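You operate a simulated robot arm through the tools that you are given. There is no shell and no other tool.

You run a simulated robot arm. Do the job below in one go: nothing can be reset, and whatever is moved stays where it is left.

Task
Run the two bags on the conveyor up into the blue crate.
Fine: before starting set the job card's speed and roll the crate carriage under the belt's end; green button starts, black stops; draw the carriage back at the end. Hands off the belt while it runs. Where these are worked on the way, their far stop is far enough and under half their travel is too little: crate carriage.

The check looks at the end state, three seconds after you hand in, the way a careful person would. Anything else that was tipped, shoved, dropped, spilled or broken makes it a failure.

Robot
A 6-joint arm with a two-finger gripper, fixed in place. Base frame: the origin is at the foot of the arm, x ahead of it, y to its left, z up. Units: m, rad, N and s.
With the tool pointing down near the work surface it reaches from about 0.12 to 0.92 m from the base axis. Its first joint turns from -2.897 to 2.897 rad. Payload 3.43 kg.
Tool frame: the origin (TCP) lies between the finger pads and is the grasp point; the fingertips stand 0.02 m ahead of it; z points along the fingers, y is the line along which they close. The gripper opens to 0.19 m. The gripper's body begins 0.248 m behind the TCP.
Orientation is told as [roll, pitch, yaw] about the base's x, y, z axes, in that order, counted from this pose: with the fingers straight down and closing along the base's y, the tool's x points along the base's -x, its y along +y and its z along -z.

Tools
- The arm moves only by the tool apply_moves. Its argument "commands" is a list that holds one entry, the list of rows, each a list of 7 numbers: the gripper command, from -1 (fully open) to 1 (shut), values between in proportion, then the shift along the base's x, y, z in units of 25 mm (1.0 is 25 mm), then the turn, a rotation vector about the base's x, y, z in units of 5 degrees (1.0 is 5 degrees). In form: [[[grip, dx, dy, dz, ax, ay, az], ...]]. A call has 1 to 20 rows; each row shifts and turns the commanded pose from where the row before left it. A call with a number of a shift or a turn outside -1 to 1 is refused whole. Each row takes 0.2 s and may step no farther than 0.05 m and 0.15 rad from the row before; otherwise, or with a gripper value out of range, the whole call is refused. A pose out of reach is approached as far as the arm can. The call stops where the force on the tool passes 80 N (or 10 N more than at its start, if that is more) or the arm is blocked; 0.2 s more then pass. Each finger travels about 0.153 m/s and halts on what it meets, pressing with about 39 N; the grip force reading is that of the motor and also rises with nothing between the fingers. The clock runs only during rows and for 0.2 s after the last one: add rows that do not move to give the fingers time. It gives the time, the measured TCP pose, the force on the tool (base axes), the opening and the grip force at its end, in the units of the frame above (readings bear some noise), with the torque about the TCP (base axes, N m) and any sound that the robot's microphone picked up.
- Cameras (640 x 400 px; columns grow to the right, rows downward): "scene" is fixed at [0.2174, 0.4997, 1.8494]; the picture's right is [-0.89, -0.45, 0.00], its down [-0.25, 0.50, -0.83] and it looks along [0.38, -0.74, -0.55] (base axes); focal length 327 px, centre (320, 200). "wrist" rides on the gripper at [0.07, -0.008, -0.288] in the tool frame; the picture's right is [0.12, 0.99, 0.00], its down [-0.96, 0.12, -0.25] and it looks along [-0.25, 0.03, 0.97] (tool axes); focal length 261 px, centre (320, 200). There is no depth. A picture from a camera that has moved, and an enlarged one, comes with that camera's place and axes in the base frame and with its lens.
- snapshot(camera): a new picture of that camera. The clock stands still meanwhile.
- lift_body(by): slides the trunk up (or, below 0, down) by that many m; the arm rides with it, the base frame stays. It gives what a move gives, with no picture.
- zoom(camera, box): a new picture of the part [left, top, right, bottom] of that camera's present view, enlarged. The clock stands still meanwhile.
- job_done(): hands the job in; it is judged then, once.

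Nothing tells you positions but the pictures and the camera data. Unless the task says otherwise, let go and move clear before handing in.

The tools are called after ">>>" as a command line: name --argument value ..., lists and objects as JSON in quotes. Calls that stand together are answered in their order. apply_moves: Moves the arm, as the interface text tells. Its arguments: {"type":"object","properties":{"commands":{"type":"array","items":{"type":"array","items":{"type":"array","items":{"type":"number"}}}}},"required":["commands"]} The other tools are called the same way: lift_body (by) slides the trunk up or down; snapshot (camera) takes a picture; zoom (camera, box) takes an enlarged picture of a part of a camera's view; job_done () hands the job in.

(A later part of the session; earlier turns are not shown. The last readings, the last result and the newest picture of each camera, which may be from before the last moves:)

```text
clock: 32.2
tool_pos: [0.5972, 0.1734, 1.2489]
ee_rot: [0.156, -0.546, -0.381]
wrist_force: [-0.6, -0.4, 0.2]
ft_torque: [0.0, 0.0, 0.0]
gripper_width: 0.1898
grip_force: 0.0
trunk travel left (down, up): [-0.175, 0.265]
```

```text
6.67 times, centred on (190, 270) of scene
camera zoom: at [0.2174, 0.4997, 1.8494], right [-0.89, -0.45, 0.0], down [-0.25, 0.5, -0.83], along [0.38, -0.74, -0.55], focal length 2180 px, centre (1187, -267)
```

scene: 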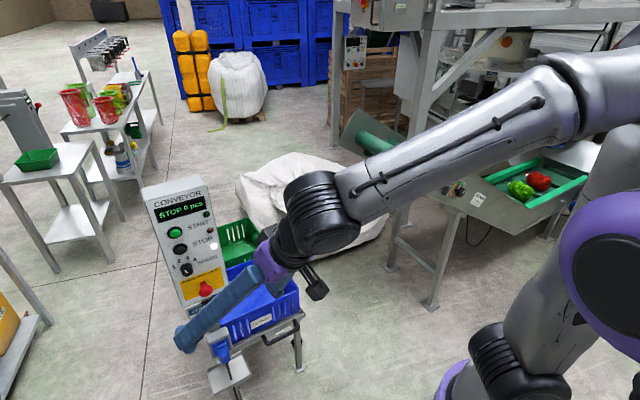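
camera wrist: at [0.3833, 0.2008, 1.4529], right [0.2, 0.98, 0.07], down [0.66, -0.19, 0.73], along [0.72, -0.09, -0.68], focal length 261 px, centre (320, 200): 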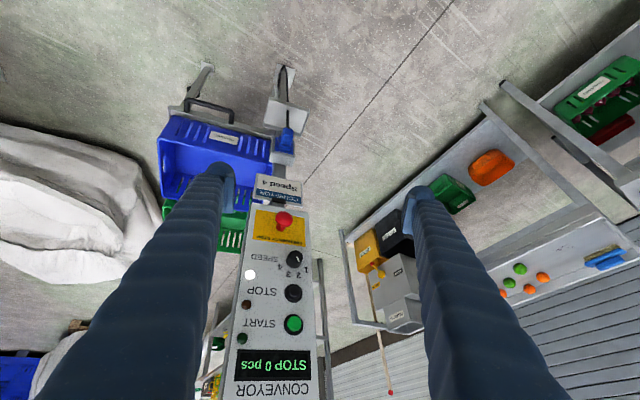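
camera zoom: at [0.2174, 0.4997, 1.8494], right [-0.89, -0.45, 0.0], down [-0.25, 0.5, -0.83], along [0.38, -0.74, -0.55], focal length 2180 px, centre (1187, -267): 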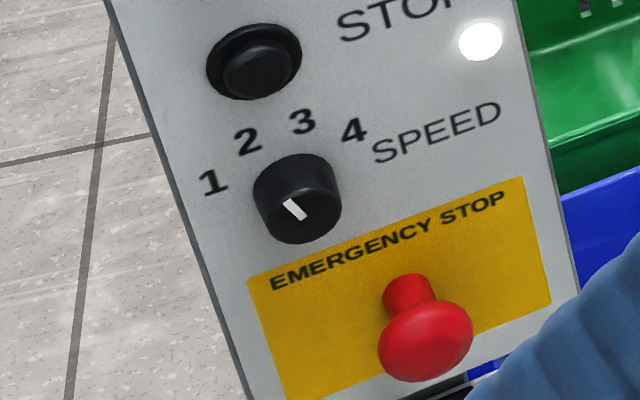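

The knob is at 2 and the card says 4, so it needs about 80° clockwise. I place the knob axis at about (0.889, 0.062, 1.149) on a vertical panel face, sticking out about 22 mm. I'll level the tool toward the panel, 0.19 m back from the knob.

>>> apply_moves --commands '[[[0.26, 0.317, -0.025, -0.308, -0.45, -0.784, -0.217], [0.26, 0.317, -0.025, -0.308, -0.45, -0.784, -0.217], [0.26, 0.317, -0.025, -0.308, -0.45, -0.784, -0.217], [0.26, 0.317, -0.025, -0.308, -0.45, -0.784, -0.217], [0.26, 0.317, -0.025, -0.308, -0.45, -0.784, -0.217], [0.26, 0.317, -0.025, -0.308, -0.45, -0.784, -0.217], [0.26, 0.317, -0.025, -0.308, -0.45, -0.784, -0.217], [0.26, 0.317, -0.025, -0.308, -0.45, -0.784, -0.217], [0.26, 0.317, -0.025, -0.308, -0.45, -0.784, -0.217], [0.26, 0.317, -0.025, -0.308, -0.45, -0.784, -0.217], [0.26, 0.317, -0.025, -0.308, -0.45, -0.784, -0.217], [0.26, 0.317, -0.025, -0.308, -0.45, -0.784, -0.217], [0.26, 0.317, -0.025, -0.308, -0.45, -0.784, -0.217]]]'

>>> snapshot --camera "scene"

>>> snapshot --camera "wrist"

```text
clock: 33.7
tool_pos: [0.652, 0.1481, 1.3016]
ee_rot: [0.478, -1.076, -0.826]
wrist_force: [-0.8, 0.1, 0.6]
ft_torque: [0.07, 0.01, 0.13]
gripper_width: 0.0704
grip_force: 0.0
trunk travel left (down, up): [-0.175, 0.265]
stopped in row 7: the arm was blocked; the commanded pose is now the measured one
```

```text
taken
```

scene: 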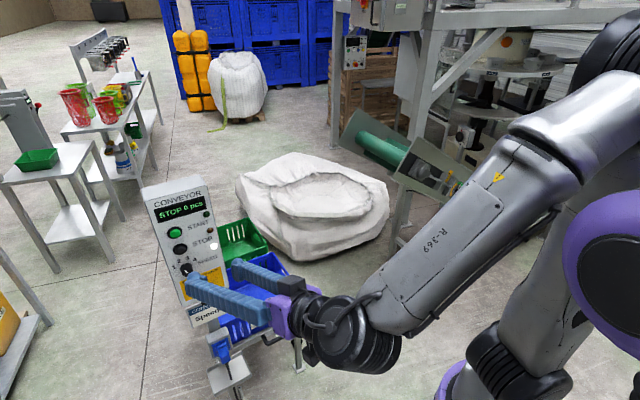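

```text
taken
camera wrist: at [0.3741, 0.2396, 1.3598], right [0.34, 0.93, 0.11], down [0.14, -0.17, 0.98], along [0.93, -0.32, -0.19], focal length 261 px, centre (320, 200)
```

wrist: 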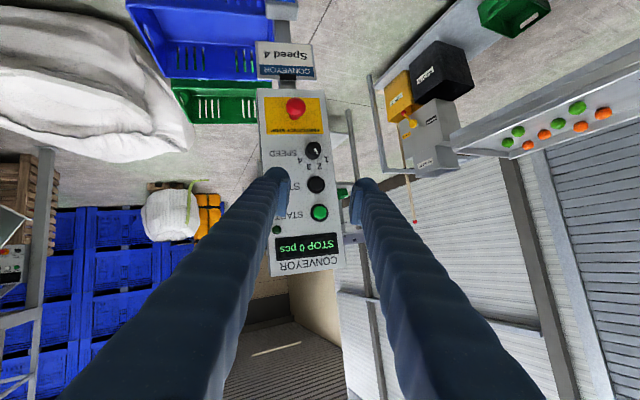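

No contact force shows; it looks like the wrist passed near a singular pose and lagged. I'll continue more slowly with the rest of the turn.

>>> apply_moves --commands '[[[0.26, 0, 0, 0, 0, 0, 0], [0.26, 0.1, 0, -0.1, -0.377, -0.3, -0.134], [0.26, 0.1, 0, -0.1, -0.377, -0.3, -0.134], [0.26, 0.1, 0, -0.1, -0.377, -0.3, -0.134], [0.26, 0.1, 0, -0.1, -0.377, -0.3, -0.134], [0.26, 0.1, 0, -0.1, -0.377, -0.3, -0.134], [0.26, 0.1, 0, -0.1, -0.377, -0.3, -0.134]]]'

>>> snapshot --camera "scene"

```text
clock: 35.0
tool_pos: [0.6602, 0.0948, 1.3815]
ee_rot: [0.934, -1.191, -1.379]
wrist_force: [0.4, -0.2, 0.0]
ft_torque: [0.05, 0.0, 0.15]
gripper_width: 0.0704
grip_force: 0.1
trunk travel left (down, up): [-0.175, 0.265]
stopped in row 6: the arm was blocked; the commanded pose is now the measured one
```

```text
taken
```

scene: 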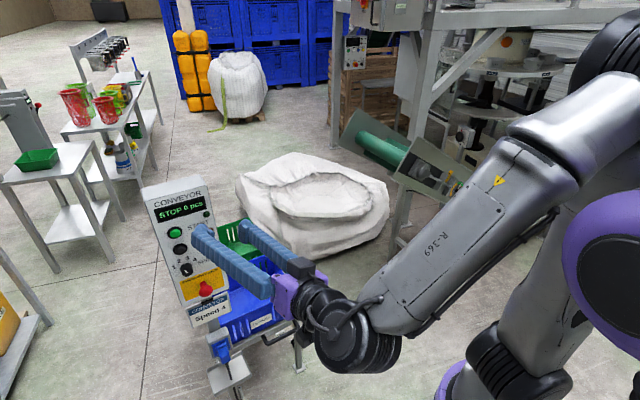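

>>> apply_moves --commands '[[[0.26, 0, 0, 0, 0, 0, 0]]]'

>>> snapshot --camera "wrist"

```text
clock: 35.4
tool_pos: [0.6621, 0.0971, 1.3837]
ee_rot: [0.943, -1.189, -1.384]
wrist_force: [0.3, -0.1, 0.3]
ft_torque: [-0.03, 0.01, -0.05]
gripper_width: 0.0702
grip_force: 0.0
trunk travel left (down, up): [-0.175, 0.265]
```

```text
taken
camera wrist: at [0.3951, 0.2271, 1.3783], right [0.43, 0.88, 0.19], down [-0.1, -0.16, 0.98], along [0.9, -0.44, 0.03], focal length 261 px, centre (320, 200)
```

wrist: 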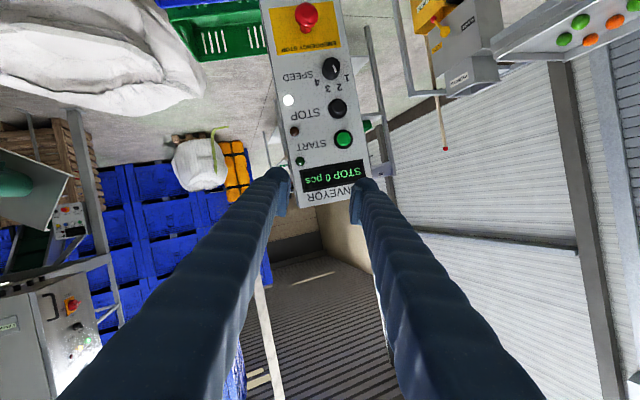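

The tool is now nearly level and facing the panel. I'll keep this arm shape and lower with the trunk to knob height.

>>> lift_body --by -0.17

>>> apply_moves --commands '[[[0.26, 0.2, 0.5, -0.4, -0.25, -0.45, -0.2], [0.26, 0.2, 0.5, -0.4, -0.25, -0.45, -0.2], [0.26, 0.2, 0.5, -0.4, -0.25, -0.45, -0.2]]]'

>>> snapshot --camera "wrist"

```text
clock: 37.3
tool_pos: [0.6613, 0.0969, 1.2127]
ee_rot: [0.934, -1.193, -1.377]
wrist_force: [-0.2, -0.2, -0.7]
ft_torque: [0.0, 0.04, -0.01]
gripper_width: 0.0705
grip_force: 0.0
trunk travel left (down, up): [-0.005, 0.435]
```

```text
clock: 38.1
tool_pos: [0.6527, 0.0607, 1.2779]
ee_rot: [1.431, -1.093, -1.951]
wrist_force: [0.6, -0.8, 0.2]
ft_torque: [0.03, 0.05, 0.13]
gripper_width: 0.0701
grip_force: 0.0
trunk travel left (down, up): [-0.005, 0.435]
stopped in row 3: the arm was blocked; the commanded pose is now the measured one
```

```text
taken
camera wrist: at [0.4091, 0.2204, 1.2296], right [0.47, 0.81, 0.35], down [-0.33, -0.2, 0.92], along [0.82, -0.55, 0.17], focal length 261 px, centre (320, 200)
```

wrist: 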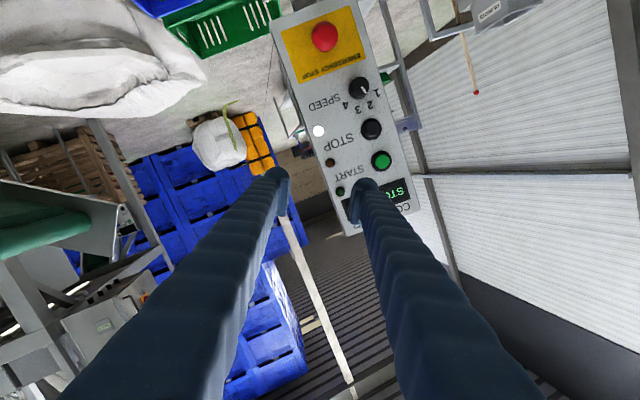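

>>> apply_moves --commands '[[[0.26, 0, 0.3, 0, 0, 0, 0], [0.26, 0, 0.3, 0, 0, 0, 0], [0.26, 0, 0.3, 0, 0, 0, 0]]]'

```text
clock: 39.1
tool_pos: [0.6517, 0.0572, 1.2912]
ee_rot: [1.454, -1.067, -2.001]
wrist_force: [-0.4, 0.3, 0.2]
ft_torque: [-0.02, 0.04, 0.09]
gripper_width: 0.0702
grip_force: 0.0
trunk travel left (down, up): [-0.005, 0.435]
stopped in row 3: the arm was blocked; the commanded pose is now the measured one
```

>>> snapshot --camera "scene"

>>> apply_moves --commands '[[[0.26, 0, 0, 0.3, 0, 0, 0], [0.26, 0, 0, 0.3, 0, 0, 0]]]'

>>> apply_moves --commands '[[[0.26, 0.3, -0.2, 0, 0, 0, 0], [0.26, 0.3, -0.2, 0, 0, 0, 0]]]'

```text
taken
```

scene: 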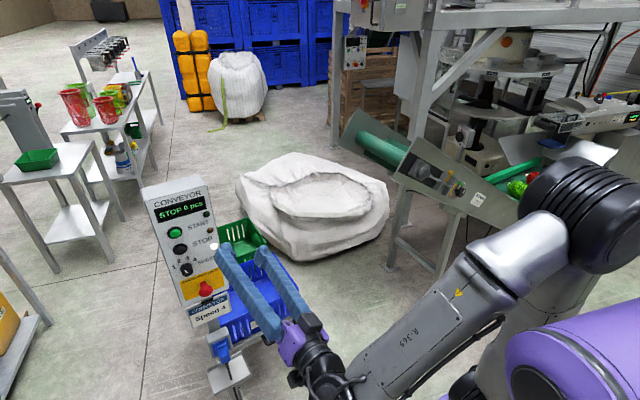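

```text
clock: 39.7
tool_pos: [0.6564, 0.0671, 1.301]
ee_rot: [1.446, -1.078, -1.987]
wrist_force: [0.0, 0.2, -0.5]
ft_torque: [0.02, -0.04, 0.0]
gripper_width: 0.0703
grip_force: 0.0
trunk travel left (down, up): [-0.005, 0.435]
```

```text
clock: 40.3
tool_pos: [0.6668, 0.0573, 1.3058]
ee_rot: [1.454, -1.067, -1.988]
wrist_force: [0.1, 0.3, 0.9]
ft_torque: [-0.03, -0.01, 0.03]
gripper_width: 0.0702
grip_force: 0.0
trunk travel left (down, up): [-0.005, 0.435]
```

>>> apply_moves --commands '[[[0.26, 0, 0, 0, -0.44, 0.24, 0], [0.26, 0, 0, 0, -0.44, 0.24, 0], [0.26, 0, 0, 0, -0.44, 0.24, 0], [0.26, 0, 0, 0, 0, 0, 0]]]'

>>> snapshot --camera "wrist"

```text
clock: 41.3
tool_pos: [0.6667, 0.0558, 1.306]
ee_rot: [1.428, -1.195, -1.965]
wrist_force: [0.6, -0.4, 1.2]
ft_torque: [0.0, 0.01, 0.0]
gripper_width: 0.0705
grip_force: 0.1
trunk travel left (down, up): [-0.005, 0.435]
```

```text
taken
camera wrist: at [0.4233, 0.2162, 1.2532], right [0.5, 0.83, 0.25], down [-0.29, -0.11, 0.95], along [0.82, -0.55, 0.19], focal length 261 px, centre (320, 200)
```

wrist: 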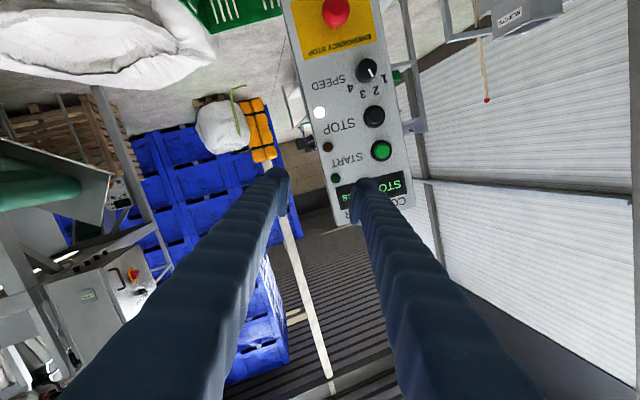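

Tracking is good again in this posture. I'll translate in modest steps toward the knob axis, standing about 0.15 m off.

>>> apply_moves --commands '[[[0.26, 0.3, 0.3, -0.4, 0, 0, 0], [0.26, 0.3, 0.3, -0.4, 0, 0, 0], [0.26, 0.3, 0.3, -0.4, 0, 0, 0], [0.26, 0.3, 0.3, -0.4, 0, 0, 0], [0.26, 0.3, 0.3, -0.4, 0, 0, 0], [0.26, 0, 0, 0, 0, 0, 0]]]'

```text
clock: 42.7
tool_pos: [0.7035, 0.0779, 1.2639]
ee_rot: [1.44, -1.188, -1.997]
wrist_force: [0.3, -0.6, -0.7]
ft_torque: [-0.01, -0.03, 0.01]
gripper_width: 0.07
grip_force: 0.1
trunk travel left (down, up): [-0.005, 0.435]
```

>>> apply_moves --commands '[[[0.26, 0, 0, 0, 0, 0, 0], [0.26, 0, 0, 0, 0, 0, 0]]]'

>>> snapshot --camera "scene"

```text
clock: 43.3
tool_pos: [0.7056, 0.0776, 1.2614]
ee_rot: [1.438, -1.189, -1.993]
wrist_force: [0.5, -0.2, -0.3]
ft_torque: [-0.02, 0.02, 0.02]
gripper_width: 0.0703
grip_force: 0.0
trunk travel left (down, up): [-0.005, 0.435]
```

```text
taken
```

scene: 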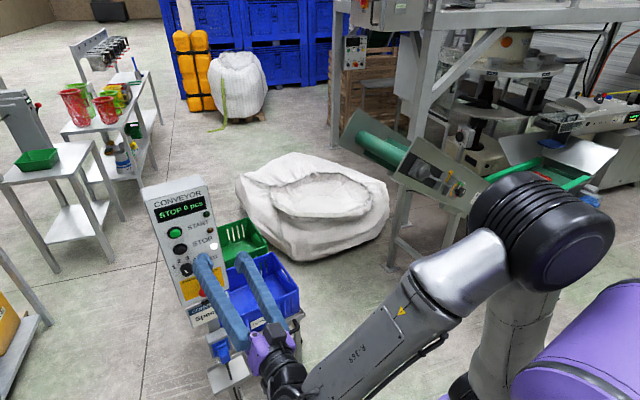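

>>> apply_moves --commands '[[[0.26, 0, 0.3, -0.3, 0, 0, 0], [0.26, 0, 0.3, -0.3, 0, 0, 0], [0.26, 0, 0.3, -0.3, 0, 0, 0], [0.26, 0, 0, 0, 0, 0, 0], [0.26, 0, 0, 0, 0, 0, 0]]]'

```text
clock: 44.7
tool_pos: [0.7127, 0.0761, 1.2305]
ee_rot: [1.415, -1.206, -2.012]
wrist_force: [0.5, 0.6, -0.7]
ft_torque: [0.02, 0.03, 0.01]
gripper_width: 0.0702
grip_force: 0.1
trunk travel left (down, up): [-0.005, 0.435]
stopped in row 5: the arm was blocked; the commanded pose is now the measured one
```

Level along the panel normal is against this arm's wrist limits. Instead I'll hold the tool tilted about 45° down, where the flat pads still grip the round knob on both sides, and turn about the knob's own axis. First I'm tipping back down.

>>> apply_moves --commands '[[[0.26, -0.3, 0, 0.2, 0.45, 0.82, 0.35], [0.26, -0.3, 0, 0.2, 0.45, 0.82, 0.35], [0.26, -0.3, 0, 0.2, 0.45, 0.82, 0.35], [0.26, -0.3, 0, 0.2, 0.45, 0.82, 0.35], [0.26, -0.3, 0, 0.2, 0.45, 0.82, 0.35], [0.26, -0.3, 0, 0.2, 0.45, 0.82, 0.35], [0.26, -0.3, 0, 0.2, 0.45, 0.82, 0.35], [0.26, -0.3, 0, 0.2, 0.45, 0.82, 0.35], [0.26, -0.3, 0, 0.2, 0.45, 0.82, 0.35], [0.26, 0, 0, 0, 0, 0, 0]]]'

>>> snapshot --camera "wrist"

>>> snapshot --camera "scene"

```text
clock: 46.9
tool_pos: [0.6425, 0.085, 1.28]
ee_rot: [0.398, -0.701, -0.837]
wrist_force: [0.1, 0.1, 0.4]
ft_torque: [0.03, -0.02, 0.04]
gripper_width: 0.0705
grip_force: 0.0
trunk travel left (down, up): [-0.005, 0.435]
```

```text
taken
camera wrist: at [0.4033, 0.1685, 1.4345], right [0.45, 0.87, 0.22], down [0.38, -0.41, 0.83], along [0.81, -0.29, -0.51], focal length 261 px, centre (320, 200)
```

wrist: 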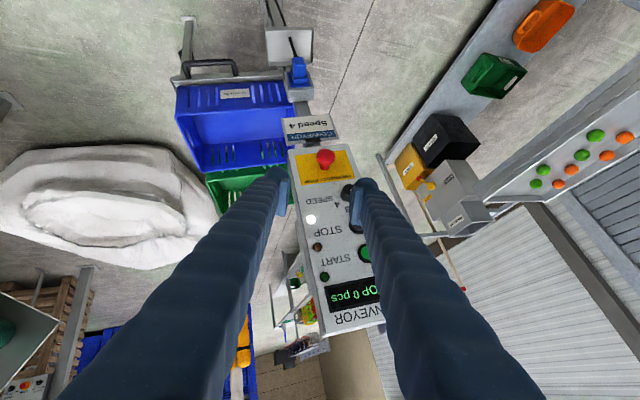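

```text
taken
```

scene: 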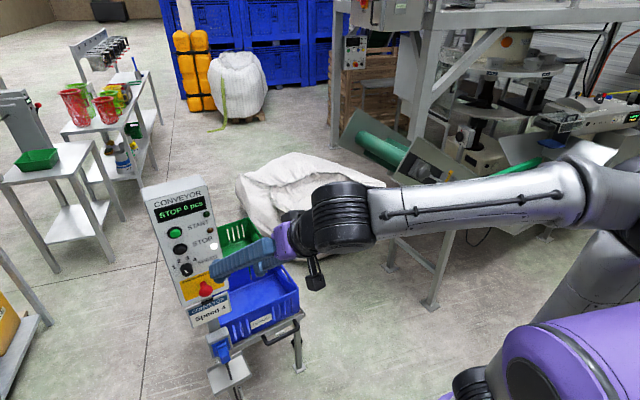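

>>> lift_body --by 0.12

>>> apply_moves --commands '[[[0.26, 0, 0.3, 0, -0.818, 0.339, 0.188], [0.26, 0, 0.3, 0, -0.818, 0.339, 0.188], [0.26, 0, 0.3, 0, -0.818, 0.339, 0.188], [0.26, 0, 0.3, 0, -0.818, 0.339, 0.188], [0.26, 0.8, 0.2, -0.9, 0, 0, 0], [0.26, 0.8, 0.1, -0.9, 0, 0, 0], [0.26, 0.8, 0.1, -0.9, 0, 0, 0], [0.26, 0.8, 0.1, -0.9, 0, 0, 0], [0.26, 0.8, 0, -0.9, 0, 0, 0], [0.26, 0.8, 0, -0.9, 0, 0, 0], [0.26, 0, 0, 0, 0, 0, 0]]]'

>>> snapshot --camera "wrist"

>>> snapshot --camera "scene"

```text
clock: 48.4
tool_pos: [0.6425, 0.0842, 1.3992]
ee_rot: [0.401, -0.702, -0.835]
wrist_force: [0.6, -0.5, 0.9]
ft_torque: [0.01, -0.01, 0.05]
gripper_width: 0.0704
grip_force: 0.2
trunk travel left (down, up): [-0.125, 0.315]
```

```text
clock: 49.8
tool_pos: [0.6417, 0.1009, 1.4557]
ee_rot: [0.21, -0.848, -0.644]
wrist_force: [-0.5, 0.4, 0.0]
ft_torque: [0.07, -0.06, 0.08]
gripper_width: 0.0704
grip_force: 0.1
trunk travel left (down, up): [-0.125, 0.315]
stopped in row 6: the arm was blocked; the commanded pose is now the measured one
```

```text
taken
camera wrist: at [0.3948, 0.1996, 1.5876], right [0.4, 0.92, 0.05], down [0.39, -0.21, 0.9], along [0.83, -0.34, -0.44], focal length 261 px, centre (320, 200)
```

wrist: 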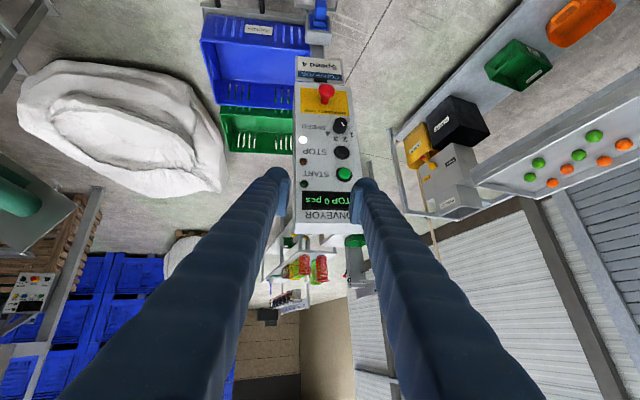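

```text
taken
```

scene: 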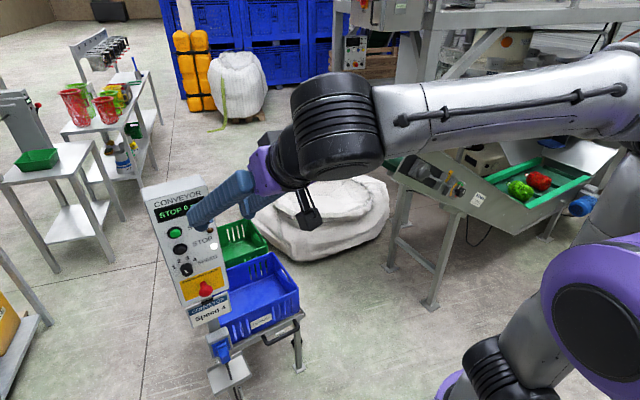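

>>> lift_body --by -0.12

>>> apply_moves --commands '[[[0.26, 0, 0, 0, 0.3, 0.5, 0.05], [0.26, 0, 0, 0, 0.3, 0.5, 0.05], [0.26, 0.3, 0, -0.3, 0, 0, 0], [0.26, 0.5, 0, -0.3, 0, 0, 0], [0.26, 0.5, 0, -0.3, 0, 0, 0], [0.26, 0.5, 0, -0.3, 0, 0, 0], [0.26, 0, 0, 0, 0, 0, 0]]]'

>>> snapshot --camera "scene"

```text
clock: 51.3
tool_pos: [0.6427, 0.1006, 1.3357]
ee_rot: [0.206, -0.849, -0.644]
wrist_force: [-0.3, -0.7, -0.4]
ft_torque: [0.0, 0.01, -0.02]
gripper_width: 0.0704
grip_force: 0.2
trunk travel left (down, up): [-0.005, 0.435]
```

```text
clock: 53.1
tool_pos: [0.6565, 0.0914, 1.3743]
ee_rot: [0.331, -0.794, -0.709]
wrist_force: [0.2, -0.6, 1.4]
ft_torque: [0.08, -0.04, 0.11]
gripper_width: 0.0702
grip_force: 0.0
trunk travel left (down, up): [-0.005, 0.435]
stopped in row 7: the arm was blocked; the commanded pose is now the measured one
```

```text
taken
```

scene: 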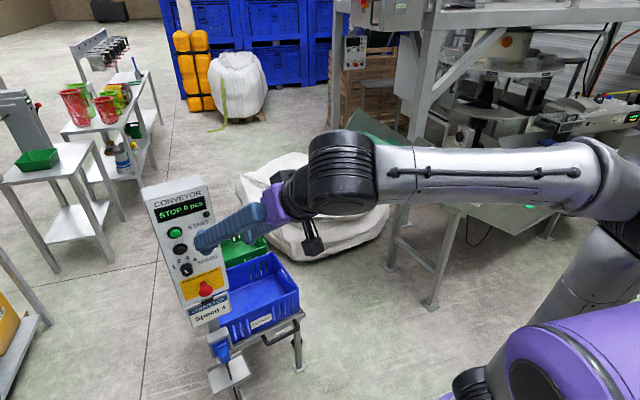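

>>> apply_moves --commands '[[[0.26, 0, 0, 0, 0.4, 0.8, 0.1], [0.26, 0, 0, 0, 0.4, 0.8, 0.1], [0.26, 0, 0, 0, 0.4, 0.8, 0.1], [0.26, 0, 0, 0, 0, 0, 0]]]'

>>> lift_body --by 0.17

>>> snapshot --camera "wrist"

```text
clock: 54.3
tool_pos: [0.6055, 0.0852, 1.4524]
ee_rot: [0.399, -0.636, -0.7]
wrist_force: [-1.3, -0.2, 0.8]
ft_torque: [0.06, -0.12, 0.07]
gripper_width: 0.0704
grip_force: 0.0
trunk travel left (down, up): [-0.005, 0.435]
stopped in row 4: the arm was blocked; the commanded pose is now the measured one
```

```text
clock: 56.2
tool_pos: [0.6093, 0.0832, 1.6204]
ee_rot: [0.396, -0.633, -0.701]
wrist_force: [-0.8, -0.2, 0.1]
ft_torque: [-0.03, 0.0, 0.02]
gripper_width: 0.0703
grip_force: 0.0
trunk travel left (down, up): [-0.175, 0.265]
```

```text
taken
camera wrist: at [0.3697, 0.1294, 1.7902], right [0.34, 0.91, 0.24], down [0.48, -0.39, 0.79], along [0.81, -0.16, -0.57], focal length 261 px, centre (320, 200)
```

wrist: 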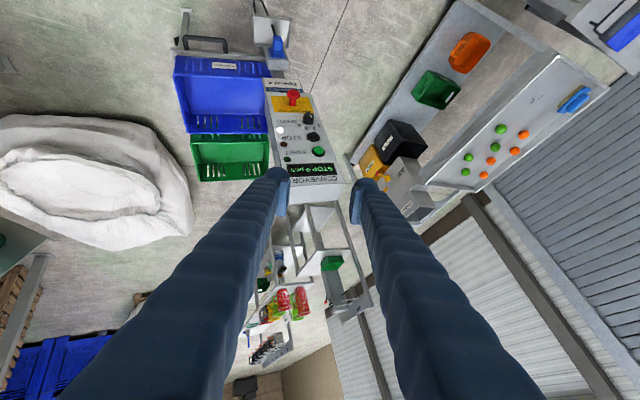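

>>> snapshot --camera "scene"

>>> apply_moves --commands '[[[0.26, 0, 0, -0.4, 0, 0, 0], [0.26, 0, 0, -0.4, 0, 0, 0], [0.26, 0, 0, 0, 0, 0, 0]]]'

```text
taken
```

scene: 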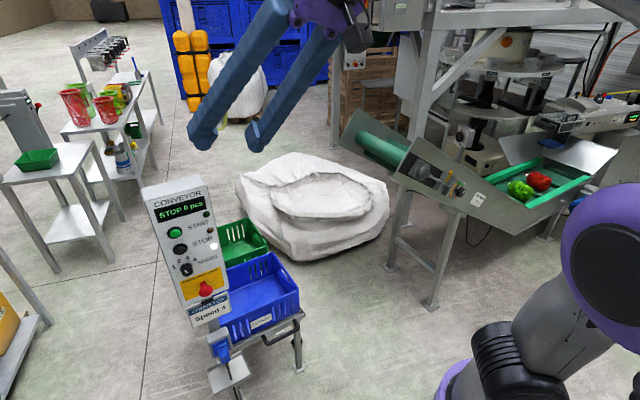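

```text
clock: 57.0
tool_pos: [0.6117, 0.0839, 1.5955]
ee_rot: [0.385, -0.63, -0.699]
wrist_force: [0.9, -0.3, -0.2]
ft_torque: [0.0, 0.04, 0.01]
gripper_width: 0.0703
grip_force: 0.0
trunk travel left (down, up): [-0.175, 0.265]
```

The arm leans far back when the tool is tilted forward, and that is what limits it. I'll use a nearly vertical tool instead, tilted just 15° toward the panel, and straddle the knob from above.

>>> apply_moves --commands '[[[0.26, 0, 0, 0, -0.178, 0.957, 0.051], [0.26, 0, 0, 0, -0.178, 0.957, 0.051], [0.26, 0, 0, 0, -0.178, 0.957, 0.051], [0.26, 0, 0, 0, -0.178, 0.957, 0.051], [0.26, 0, 0, 0, -0.178, 0.957, 0.051], [0.26, 0, 0, 0, -0.178, 0.957, 0.051], [0.26, 0, 0, 0, 0, 0, 0]]]'

>>> snapshot --camera "wrist"

>>> snapshot --camera "scene"

```text
clock: 57.9
tool_pos: [0.5282, 0.0694, 1.6985]
ee_rot: [0.343, -0.572, -0.633]
wrist_force: [-1.3, -0.1, 0.9]
ft_torque: [0.08, -0.16, 0.06]
gripper_width: 0.0703
grip_force: 0.0
trunk travel left (down, up): [-0.175, 0.265]
stopped in row 4: the arm was blocked; the commanded pose is now the measured one
```

```text
taken
camera wrist: at [0.2999, 0.1052, 1.8868], right [0.33, 0.92, 0.22], down [0.55, -0.37, 0.75], along [0.77, -0.13, -0.63], focal length 261 px, centre (320, 200)
```

wrist: 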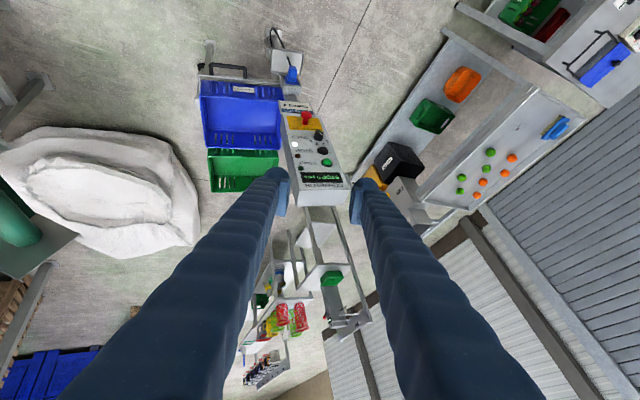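

```text
taken
```

scene: 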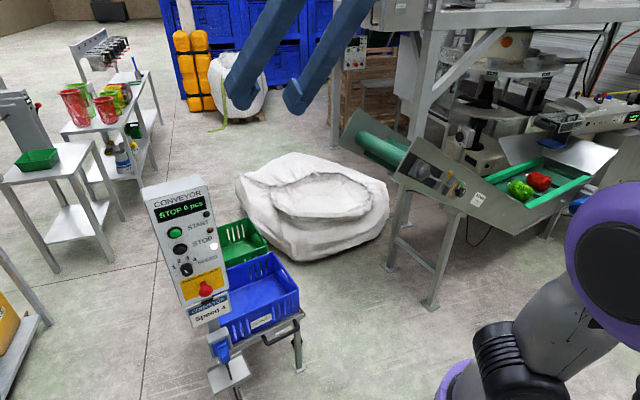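

I let the tool drift too high, out of the arm's upper reach. I'm going down with this orientation first.

>>> apply_moves --commands '[[[0.26, 0, 0, -0.6, 0, 0, 0], [0.26, 0, 0, -0.6, 0, 0, 0], [0.26, 0, 0, -0.6, 0, 0, 0], [0.26, 0, 0, -0.6, 0, 0, 0], [0.26, 0, 0, -0.6, 0, 0, 0], [0.26, 0, 0, -0.6, 0, 0, 0], [0.26, 0, 0, -0.6, 0, 0, 0], [0.26, 0, 0, -0.6, 0, 0, 0], [0.26, 0, 0, -0.6, 0, 0, 0], [0.26, 0, 0, -0.6, 0, 0, 0], [0.26, 0, 0, -0.6, 0, 0, 0], [0.26, 0, 0, -0.6, 0, 0, 0], [0.26, 0, 0, -0.6, 0, 0, 0], [0.26, 0, 0, -0.6, 0, 0, 0]]]'

>>> snapshot --camera "scene"

```text
clock: 60.9
tool_pos: [0.5379, 0.0686, 1.4819]
ee_rot: [0.324, -0.563, -0.632]
wrist_force: [0.5, -0.8, -0.6]
ft_torque: [-0.02, 0.01, 0.0]
gripper_width: 0.0706
grip_force: 0.1
trunk travel left (down, up): [-0.175, 0.265]
```

```text
taken
```

scene: 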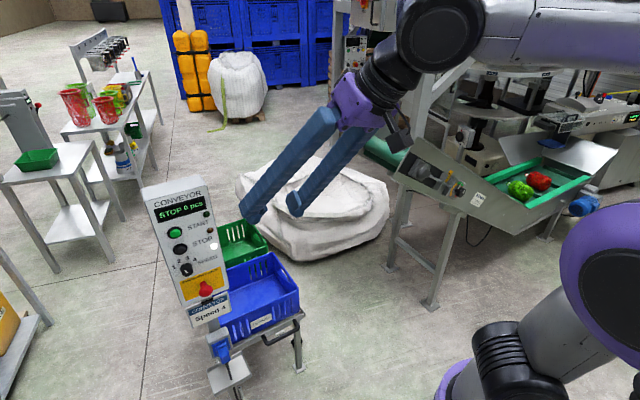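

>>> apply_moves --commands '[[[0.26, 0, 0, -0.7, 0, 0, 0], [0.26, 0, 0, -0.7, 0, 0, 0], [0.26, 0, 0, -0.7, 0, 0, 0], [0.26, 0, 0, -0.7, 0, 0, 0], [0.26, 0, 0, -0.7, 0, 0, 0], [0.26, 0, 0, -0.7, 0, 0, 0], [0.26, 0, 0, -0.7, 0, 0, 0], [0.26, 0, 0, -0.7, 0, 0, 0], [0.26, 0, 0, -0.7, 0, 0, 0], [0.26, 0, 0, -0.7, 0, 0, 0], [0.26, 0, 0, 0, 0, 0, 0]]]'

>>> apply_moves --commands '[[[0.26, 0, 0, 0, -0.15, 0.8, 0.05], [0.26, 0, 0, 0, -0.15, 0.8, 0.05], [0.26, 0, 0, 0, -0.15, 0.8, 0.05], [0.26, 0, 0, 0, -0.15, 0.8, 0.05], [0.26, 0, 0, 0, -0.15, 0.8, 0.05], [0.26, 0, 0, 0, 0, 0, 0]]]'

>>> snapshot --camera "scene"

>>> snapshot --camera "wrist"

```text
clock: 63.2
tool_pos: [0.5365, 0.0689, 1.3075]
ee_rot: [0.326, -0.561, -0.631]
wrist_force: [0.0, -0.2, -0.6]
ft_torque: [0.01, 0.0, 0.02]
gripper_width: 0.0704
grip_force: 0.0
trunk travel left (down, up): [-0.175, 0.265]
```

```text
clock: 64.7
tool_pos: [0.5366, 0.0696, 1.3078]
ee_rot: [0.061, -0.3, -0.496]
wrist_force: [-0.2, 0.2, 0.5]
ft_torque: [-0.01, 0.0, -0.02]
gripper_width: 0.0703
grip_force: 0.0
trunk travel left (down, up): [-0.175, 0.265]
```

```text
taken
```

scene: 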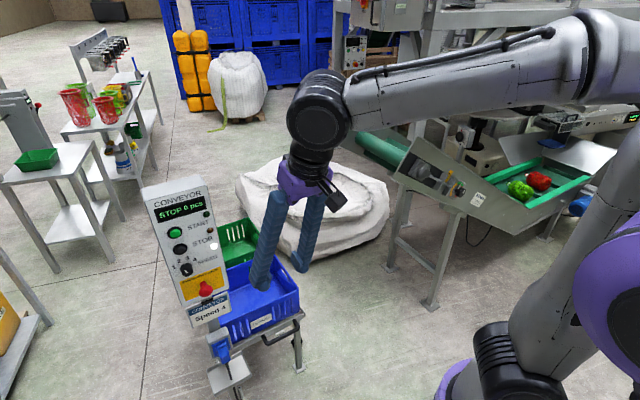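

```text
taken
camera wrist: at [0.3901, 0.1178, 1.5596], right [0.36, 0.93, 0.02], down [0.79, -0.31, 0.53], along [0.5, -0.17, -0.85], focal length 261 px, centre (320, 200)
```

wrist: 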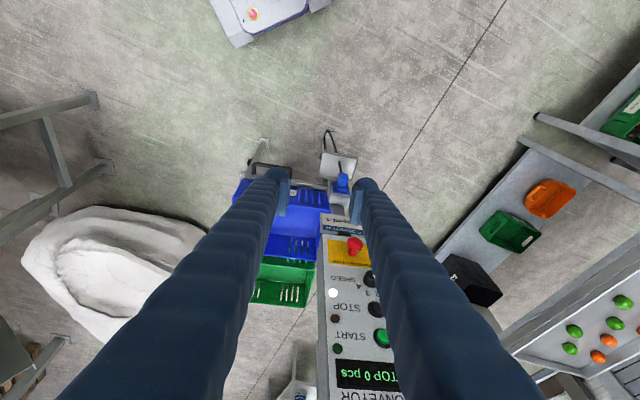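

Now it tracks well with the tool near vertical. I'm moving to the standoff 0.12 m in front of the knob, with fingers 70 mm apart.

>>> apply_moves --commands '[[[0.26, 0.887, 0.252, -0.615, -0.037, 0.071, 0], [0.26, 0.887, 0.252, -0.615, -0.037, 0.071, 0], [0.26, 0.887, 0.252, -0.615, -0.037, 0.071, 0], [0.26, 0.887, 0.252, -0.615, -0.037, 0.071, 0], [0.26, 0.887, 0.252, -0.615, -0.037, 0.071, 0], [0.26, 0.887, 0.252, -0.615, -0.037, 0.071, 0], [0.26, 0.887, 0.252, -0.615, -0.037, 0.071, 0], [0.26, 0.887, 0.252, -0.615, -0.037, 0.071, 0], [0.26, 0.887, 0.252, -0.615, -0.037, 0.071, 0], [0.26, 0.887, 0.252, -0.615, -0.037, 0.071, 0], [0.26, 0, 0, 0, 0, 0, 0]]]'

>>> snapshot --camera "scene"

>>> snapshot --camera "wrist"

```text
clock: 67.0
tool_pos: [0.7586, 0.1325, 1.152]
ee_rot: [0.001, -0.261, -0.482]
wrist_force: [0.2, -0.1, 0.0]
ft_torque: [0.0, -0.01, -0.02]
gripper_width: 0.0701
grip_force: 0.1
trunk travel left (down, up): [-0.175, 0.265]
```

```text
taken
```

scene: 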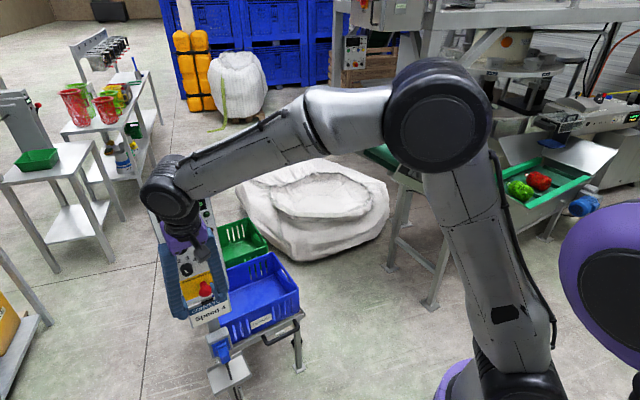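

```text
taken
camera wrist: at [0.6288, 0.1893, 1.4116], right [0.36, 0.93, -0.03], down [0.82, -0.3, 0.49], along [0.45, -0.2, -0.87], focal length 261 px, centre (320, 200)
```

wrist: 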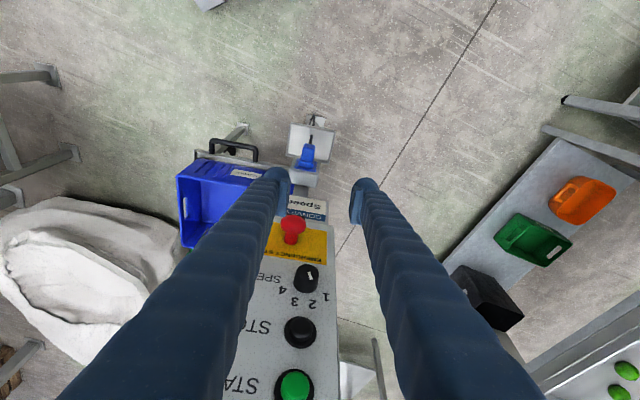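

The knob sits where predicted. I'll advance 0.10 m along the panel normal, to just short of the knob face, and check alignment.

>>> apply_moves --commands '[[[0.26, 0.703, -0.382, 0, 0, 0, 0], [0.26, 0.703, -0.382, 0, 0, 0, 0], [0.26, 0.703, -0.382, 0, 0, 0, 0], [0.26, 0.703, -0.382, 0, 0, 0, 0], [0.26, 0.703, -0.382, 0, 0, 0, 0], [0.26, 0, 0, 0, 0, 0, 0]]]'

>>> zoom --camera "wrist" --box '[220, 140, 420, 300]'

>>> zoom --camera "scene" --box '[130, 200, 250, 330]'

```text
clock: 68.5
tool_pos: [0.8481, 0.0843, 1.1495]
ee_rot: [0.003, -0.259, -0.481]
wrist_force: [-0.1, -1.6, -0.1]
ft_torque: [0.06, -0.02, 0.01]
gripper_width: 0.0703
grip_force: 0.1
trunk travel left (down, up): [-0.175, 0.265]
```

```text
2.50 times, centred on (320, 220) of wrist
camera zoom: at [0.7169, 0.1409, 1.4098], right [0.36, 0.93, -0.03], down [0.82, -0.3, 0.49], along [0.45, -0.2, -0.87], focal length 652 px, centre (320, 150)
```

zoom: 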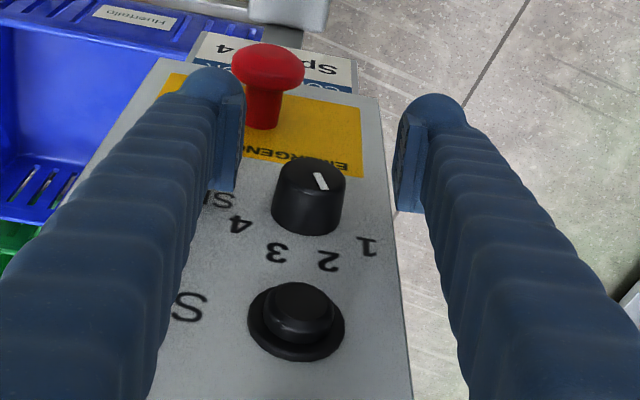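

```text
3.08 times, centred on (190, 265) of scene
camera zoom: at [0.2174, 0.4997, 1.8494], right [-0.89, -0.45, 0.0], down [-0.25, 0.5, -0.83], along [0.38, -0.74, -0.55], focal length 1006 px, centre (720, 0)
```

zoom: 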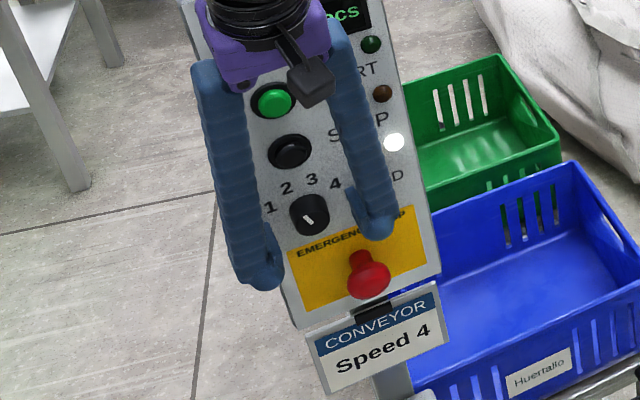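

Alignment looks good: the knob is centred between the fingers. I'll advance the last 18 mm and close on the knob.

>>> apply_moves --commands '[[[0.26, 0.33, -0.18, 0.1, 0, 0, 0], [0.26, 0.33, -0.18, 0.08, 0, 0, 0], [0.26, 0, 0, 0, 0, 0, 0]]]'

>>> zoom --camera "wrist" --box '[220, 140, 420, 300]'

```text
clock: 69.2
tool_pos: [0.8575, 0.0802, 1.1536]
ee_rot: [-0.002, -0.254, -0.482]
wrist_force: [-46.9, 25.5, -19.7]
ft_torque: [1.12, 0.2, -2.49]
gripper_width: 0.0694
grip_force: 0.0
trunk travel left (down, up): [-0.175, 0.265]
```

```text
2.50 times, centred on (320, 220) of wrist
camera zoom: at [0.7284, 0.1363, 1.4142], right [0.36, 0.93, -0.03], down [0.82, -0.3, 0.48], along [0.44, -0.2, -0.88], focal length 652 px, centre (320, 150)
```

zoom: 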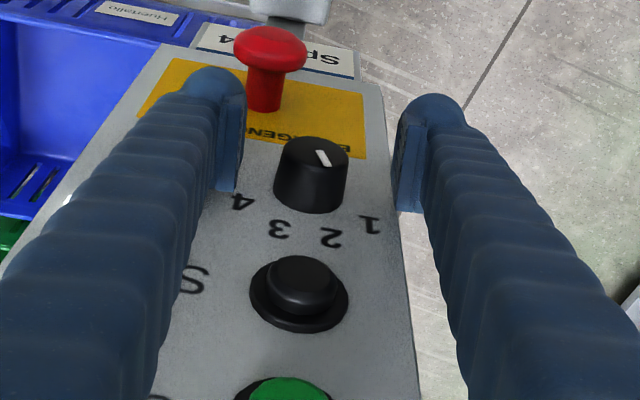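

I feel the panel face at about 50 N, so the fingers are deep enough. I'm backing off 4 mm and then closing on the knob.

>>> apply_moves --commands '[[[0.26, -0.2, 0.11, 0, 0, 0, 0], [0.26, 0, 0, 0, 0, 0, 0]]]'

>>> apply_moves --commands '[[[0.6, 0, 0, 0, 0, 0, 0], [1, 0, 0, 0, 0, 0, 0], [1, 0, 0, 0, 0, 0, 0]]]'

>>> zoom --camera "wrist" --box '[220, 140, 420, 300]'

```text
clock: 69.8
tool_pos: [0.8568, 0.079, 1.1541]
ee_rot: [-0.002, -0.259, -0.481]
wrist_force: [-31.0, 15.0, -25.3]
ft_torque: [1.48, 0.1, -1.65]
gripper_width: 0.0698
grip_force: 0.2
trunk travel left (down, up): [-0.175, 0.265]
```

```text
clock: 70.7
tool_pos: [0.8568, 0.0783, 1.1586]
ee_rot: [0.003, -0.264, -0.483]
wrist_force: [-27.6, -0.4, 10.1]
ft_torque: [0.11, 0.36, -0.71]
gripper_width: 0.032
grip_force: 44.2
trunk travel left (down, up): [-0.175, 0.265]
```

```text
2.50 times, centred on (320, 220) of wrist
camera zoom: at [0.7248, 0.135, 1.4185], right [0.36, 0.93, -0.03], down [0.82, -0.3, 0.49], along [0.45, -0.2, -0.87], focal length 652 px, centre (320, 150)
```

zoom: 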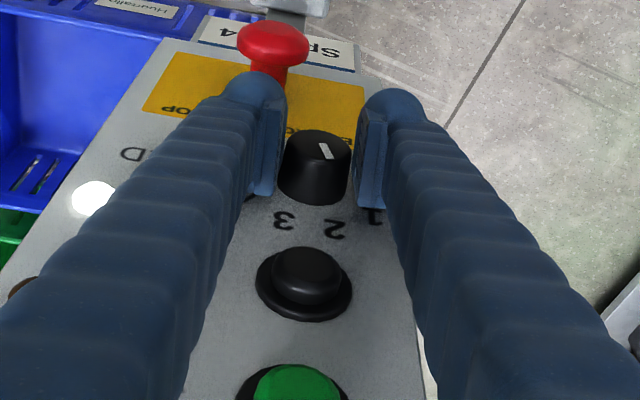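

The grip is firm on the knob at 32 mm. Now I'm turning 40° clockwise as seen from the front, about the panel normal.

>>> apply_moves --commands '[[[1, -0.1, 0.05, 0, 0, 0, 0], [1, -0.015, -0.027, -0.005, 0.879, -0.477, 0], [1, -0.015, -0.027, -0.005, 0.879, -0.477, 0], [1, -0.015, -0.027, -0.01, 0.879, -0.477, 0], [1, -0.015, -0.027, -0.01, 0.879, -0.477, 0], [1, -0.015, -0.027, -0.01, 0.879, -0.477, 0], [1, -0.015, -0.027, -0.02, 0.879, -0.477, 0], [1, -0.015, -0.027, -0.02, 0.879, -0.477, 0], [1, -0.015, -0.027, -0.02, 0.879, -0.477, 0], [1, 0, 0, 0, 0, 0, 0]]]'

>>> zoom --camera "wrist" --box '[220, 140, 420, 300]'

>>> zoom --camera "scene" --box '[130, 200, 250, 330]'

```text
clock: 72.8
tool_pos: [0.8543, 0.0739, 1.1577]
ee_rot: [0.721, -0.212, -0.656]
wrist_force: [24.3, 9.7, 35.6]
ft_torque: [0.42, 0.16, -0.17]
gripper_width: 0.0317
grip_force: 45.2
trunk travel left (down, up): [-0.175, 0.265]
```

```text
2.50 times, centred on (320, 220) of wrist
camera zoom: at [0.6447, -0.0132, 1.3475], right [0.25, 0.75, 0.62], down [0.66, -0.6, 0.46], along [0.71, 0.29, -0.64], focal length 652 px, centre (320, 150)
```

zoom: 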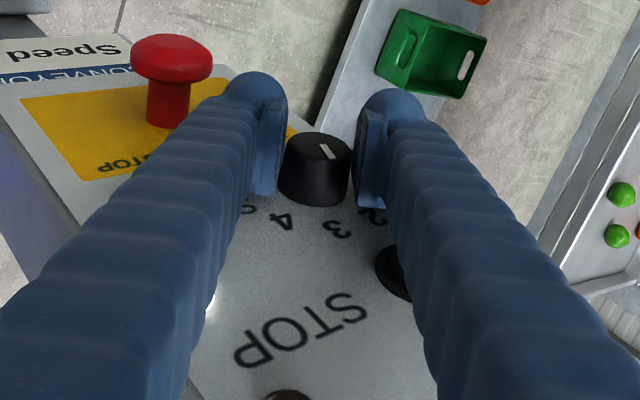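

```text
3.08 times, centred on (190, 265) of scene
camera zoom: at [0.2174, 0.4997, 1.8494], right [-0.89, -0.45, 0.0], down [-0.25, 0.5, -0.83], along [0.38, -0.74, -0.55], focal length 1006 px, centre (720, 0)
```

zoom: 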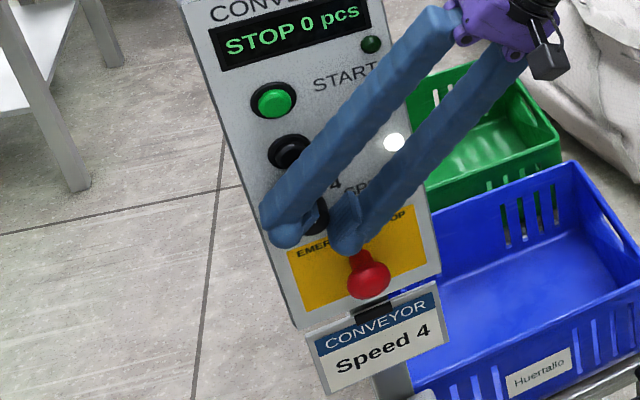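

The knob followed to 3. I'll open a little, swing back 40° around the same axis, regrip and turn again.

>>> apply_moves --commands '[[[0.4, 0, 0, 0, 0, 0, 0], [0.4, -0.05, 0.03, 0, 0, 0, 0], [0.4, 0.015, 0.027, 0.02, -0.879, 0.477, 0], [0.4, 0.015, 0.027, 0.02, -0.879, 0.477, 0], [0.4, 0.015, 0.027, 0.02, -0.879, 0.477, 0], [0.4, 0.015, 0.027, 0.01, -0.879, 0.477, 0], [0.4, 0.015, 0.027, 0.01, -0.879, 0.477, 0], [0.4, 0.015, 0.027, 0.01, -0.879, 0.477, 0], [0.4, 0.015, 0.027, 0.005, -0.879, 0.477, 0], [0.4, 0.015, 0.027, 0.005, -0.879, 0.477, 0], [0.4, 0, 0, 0, 0, 0, 0]]]'

>>> zoom --camera "wrist" --box '[220, 140, 420, 300]'

```text
clock: 75.2
tool_pos: [0.8538, 0.079, 1.156]
ee_rot: [0.0, -0.262, -0.483]
wrist_force: [-0.5, -0.3, 0.4]
ft_torque: [-0.07, -0.01, -0.01]
gripper_width: 0.0571
grip_force: 0.1
trunk travel left (down, up): [-0.175, 0.265]
```

```text
2.50 times, centred on (320, 220) of wrist
camera zoom: at [0.7237, 0.1378, 1.4167], right [0.36, 0.93, -0.03], down [0.82, -0.3, 0.49], along [0.45, -0.2, -0.87], focal length 652 px, centre (320, 150)
```

zoom: 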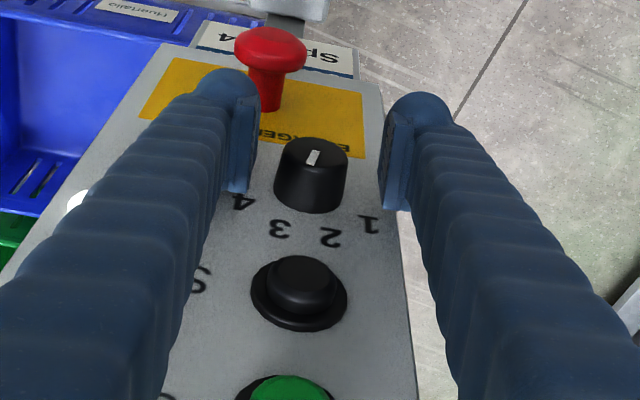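

The knob now reads 3. I'm regripping and turning another 40° to 4.

>>> apply_moves --commands '[[[1, 0.05, -0.03, 0, 0, 0, 0], [1, 0, 0, 0, 0, 0, 0], [1, 0, 0, 0, 0, 0, 0], [1, -0.015, -0.027, -0.005, 0.879, -0.477, 0], [1, -0.015, -0.027, -0.005, 0.879, -0.477, 0], [1, -0.015, -0.027, -0.01, 0.879, -0.477, 0], [1, -0.015, -0.027, -0.01, 0.879, -0.477, 0], [1, -0.015, -0.027, -0.01, 0.879, -0.477, 0], [1, -0.015, -0.027, -0.02, 0.879, -0.477, 0], [1, -0.015, -0.027, -0.02, 0.879, -0.477, 0], [1, -0.015, -0.027, -0.02, 0.879, -0.477, 0], [1, 0, 0, 0, 0, 0, 0]]]'

>>> zoom --camera "wrist" --box '[220, 140, 420, 300]'

```text
clock: 77.8
tool_pos: [0.8554, 0.076, 1.1541]
ee_rot: [0.72, -0.21, -0.656]
wrist_force: [18.3, 27.7, 9.0]
ft_torque: [0.43, 0.4, 0.06]
gripper_width: 0.0319
grip_force: 44.4
trunk travel left (down, up): [-0.175, 0.265]
```

```text
2.50 times, centred on (320, 220) of wrist
camera zoom: at [0.6452, -0.0113, 1.3464], right [0.25, 0.75, 0.61], down [0.66, -0.6, 0.46], along [0.71, 0.29, -0.64], focal length 652 px, centre (320, 150)
```

zoom: 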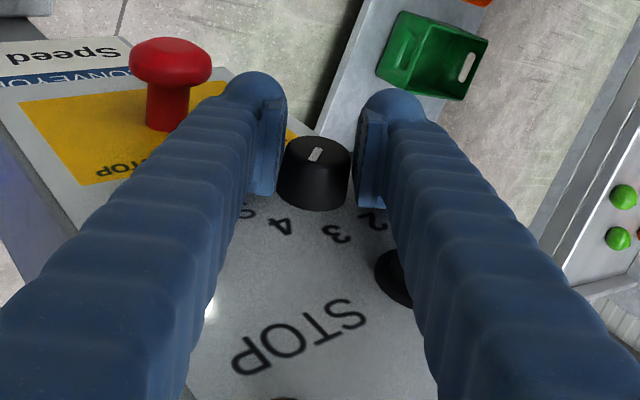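

The pointer now points toward 4. I'll open, back straight off, swing level and check.

>>> apply_moves --commands '[[[0.3, 0, 0, 0, 0, 0, 0], [0.3, 0, 0, 0, 0, 0, 0], [0.3, -0.4, 0.22, 0, 0, 0, 0], [0.3, -0.703, 0.382, 0, 0, 0, 0], [0.3, -0.703, 0.382, 0, 0, 0, 0], [0.3, -0.703, 0.382, 0, 0, 0, 0], [0.3, -0.703, 0.382, 0, -0.879, 0.477, 0], [0.3, -0.703, 0.382, 0, -0.879, 0.477, 0], [0.3, -0.703, 0.382, 0, -0.879, 0.477, 0], [0.3, 0, 0, 0, -0.879, 0.477, 0], [0.3, 0, 0, 0, -0.879, 0.477, 0], [0.3, 0, 0, 0, -0.879, 0.477, 0], [0.3, 0, 0, 0, -0.879, 0.477, 0], [0.3, 0, 0, 0, -0.879, 0.477, 0], [0.3, 0, 0, 0, 0, 0, 0]]]'

>>> snapshot --camera "wrist"

>>> zoom --camera "scene" --box '[150, 220, 230, 310]'

>>> zoom --camera "wrist" --box '[260, 220, 360, 400]'

```text
clock: 81.0
tool_pos: [0.7376, 0.1368, 1.1539]
ee_rot: [0.0, -0.261, -0.481]
wrist_force: [0.3, -0.2, 0.3]
ft_torque: [-0.11, -0.03, -0.04]
gripper_width: 0.0667
grip_force: 0.0
trunk travel left (down, up): [-0.175, 0.265]
```

```text
taken
camera wrist: at [0.6064, 0.1939, 1.4139], right [0.36, 0.93, -0.03], down [0.82, -0.3, 0.49], along [0.45, -0.2, -0.87], focal length 261 px, centre (320, 200)
```

wrist: 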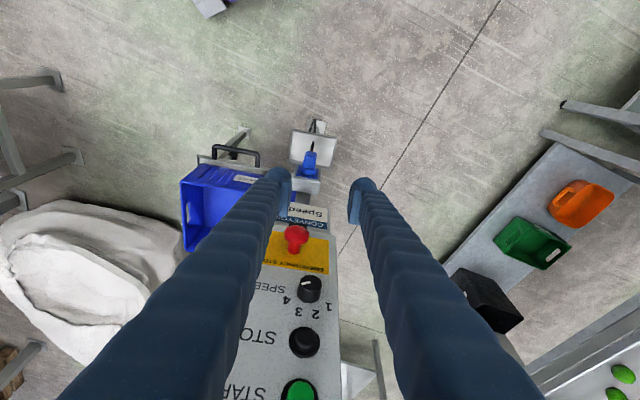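

```text
4.44 times, centred on (190, 265) of scene
camera zoom: at [0.2174, 0.4997, 1.8494], right [-0.89, -0.45, 0.0], down [-0.25, 0.5, -0.83], along [0.38, -0.74, -0.55], focal length 1453 px, centre (898, -89)
```

zoom: 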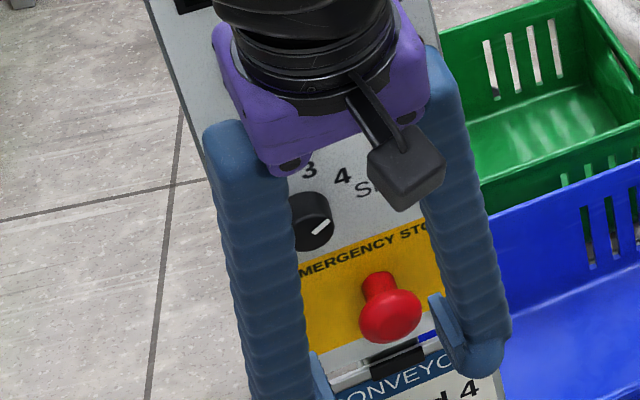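

```text
2.22 times, centred on (310, 310) of wrist
camera zoom: at [0.6064, 0.1939, 1.4139], right [0.36, 0.93, -0.03], down [0.82, -0.3, 0.49], along [0.45, -0.2, -0.87], focal length 579 px, centre (342, -44)
```

zoom: 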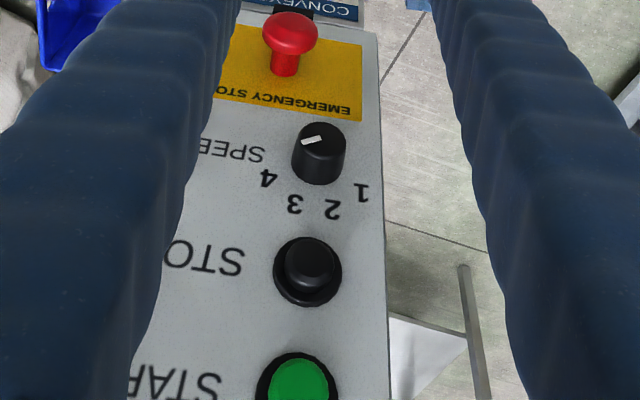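

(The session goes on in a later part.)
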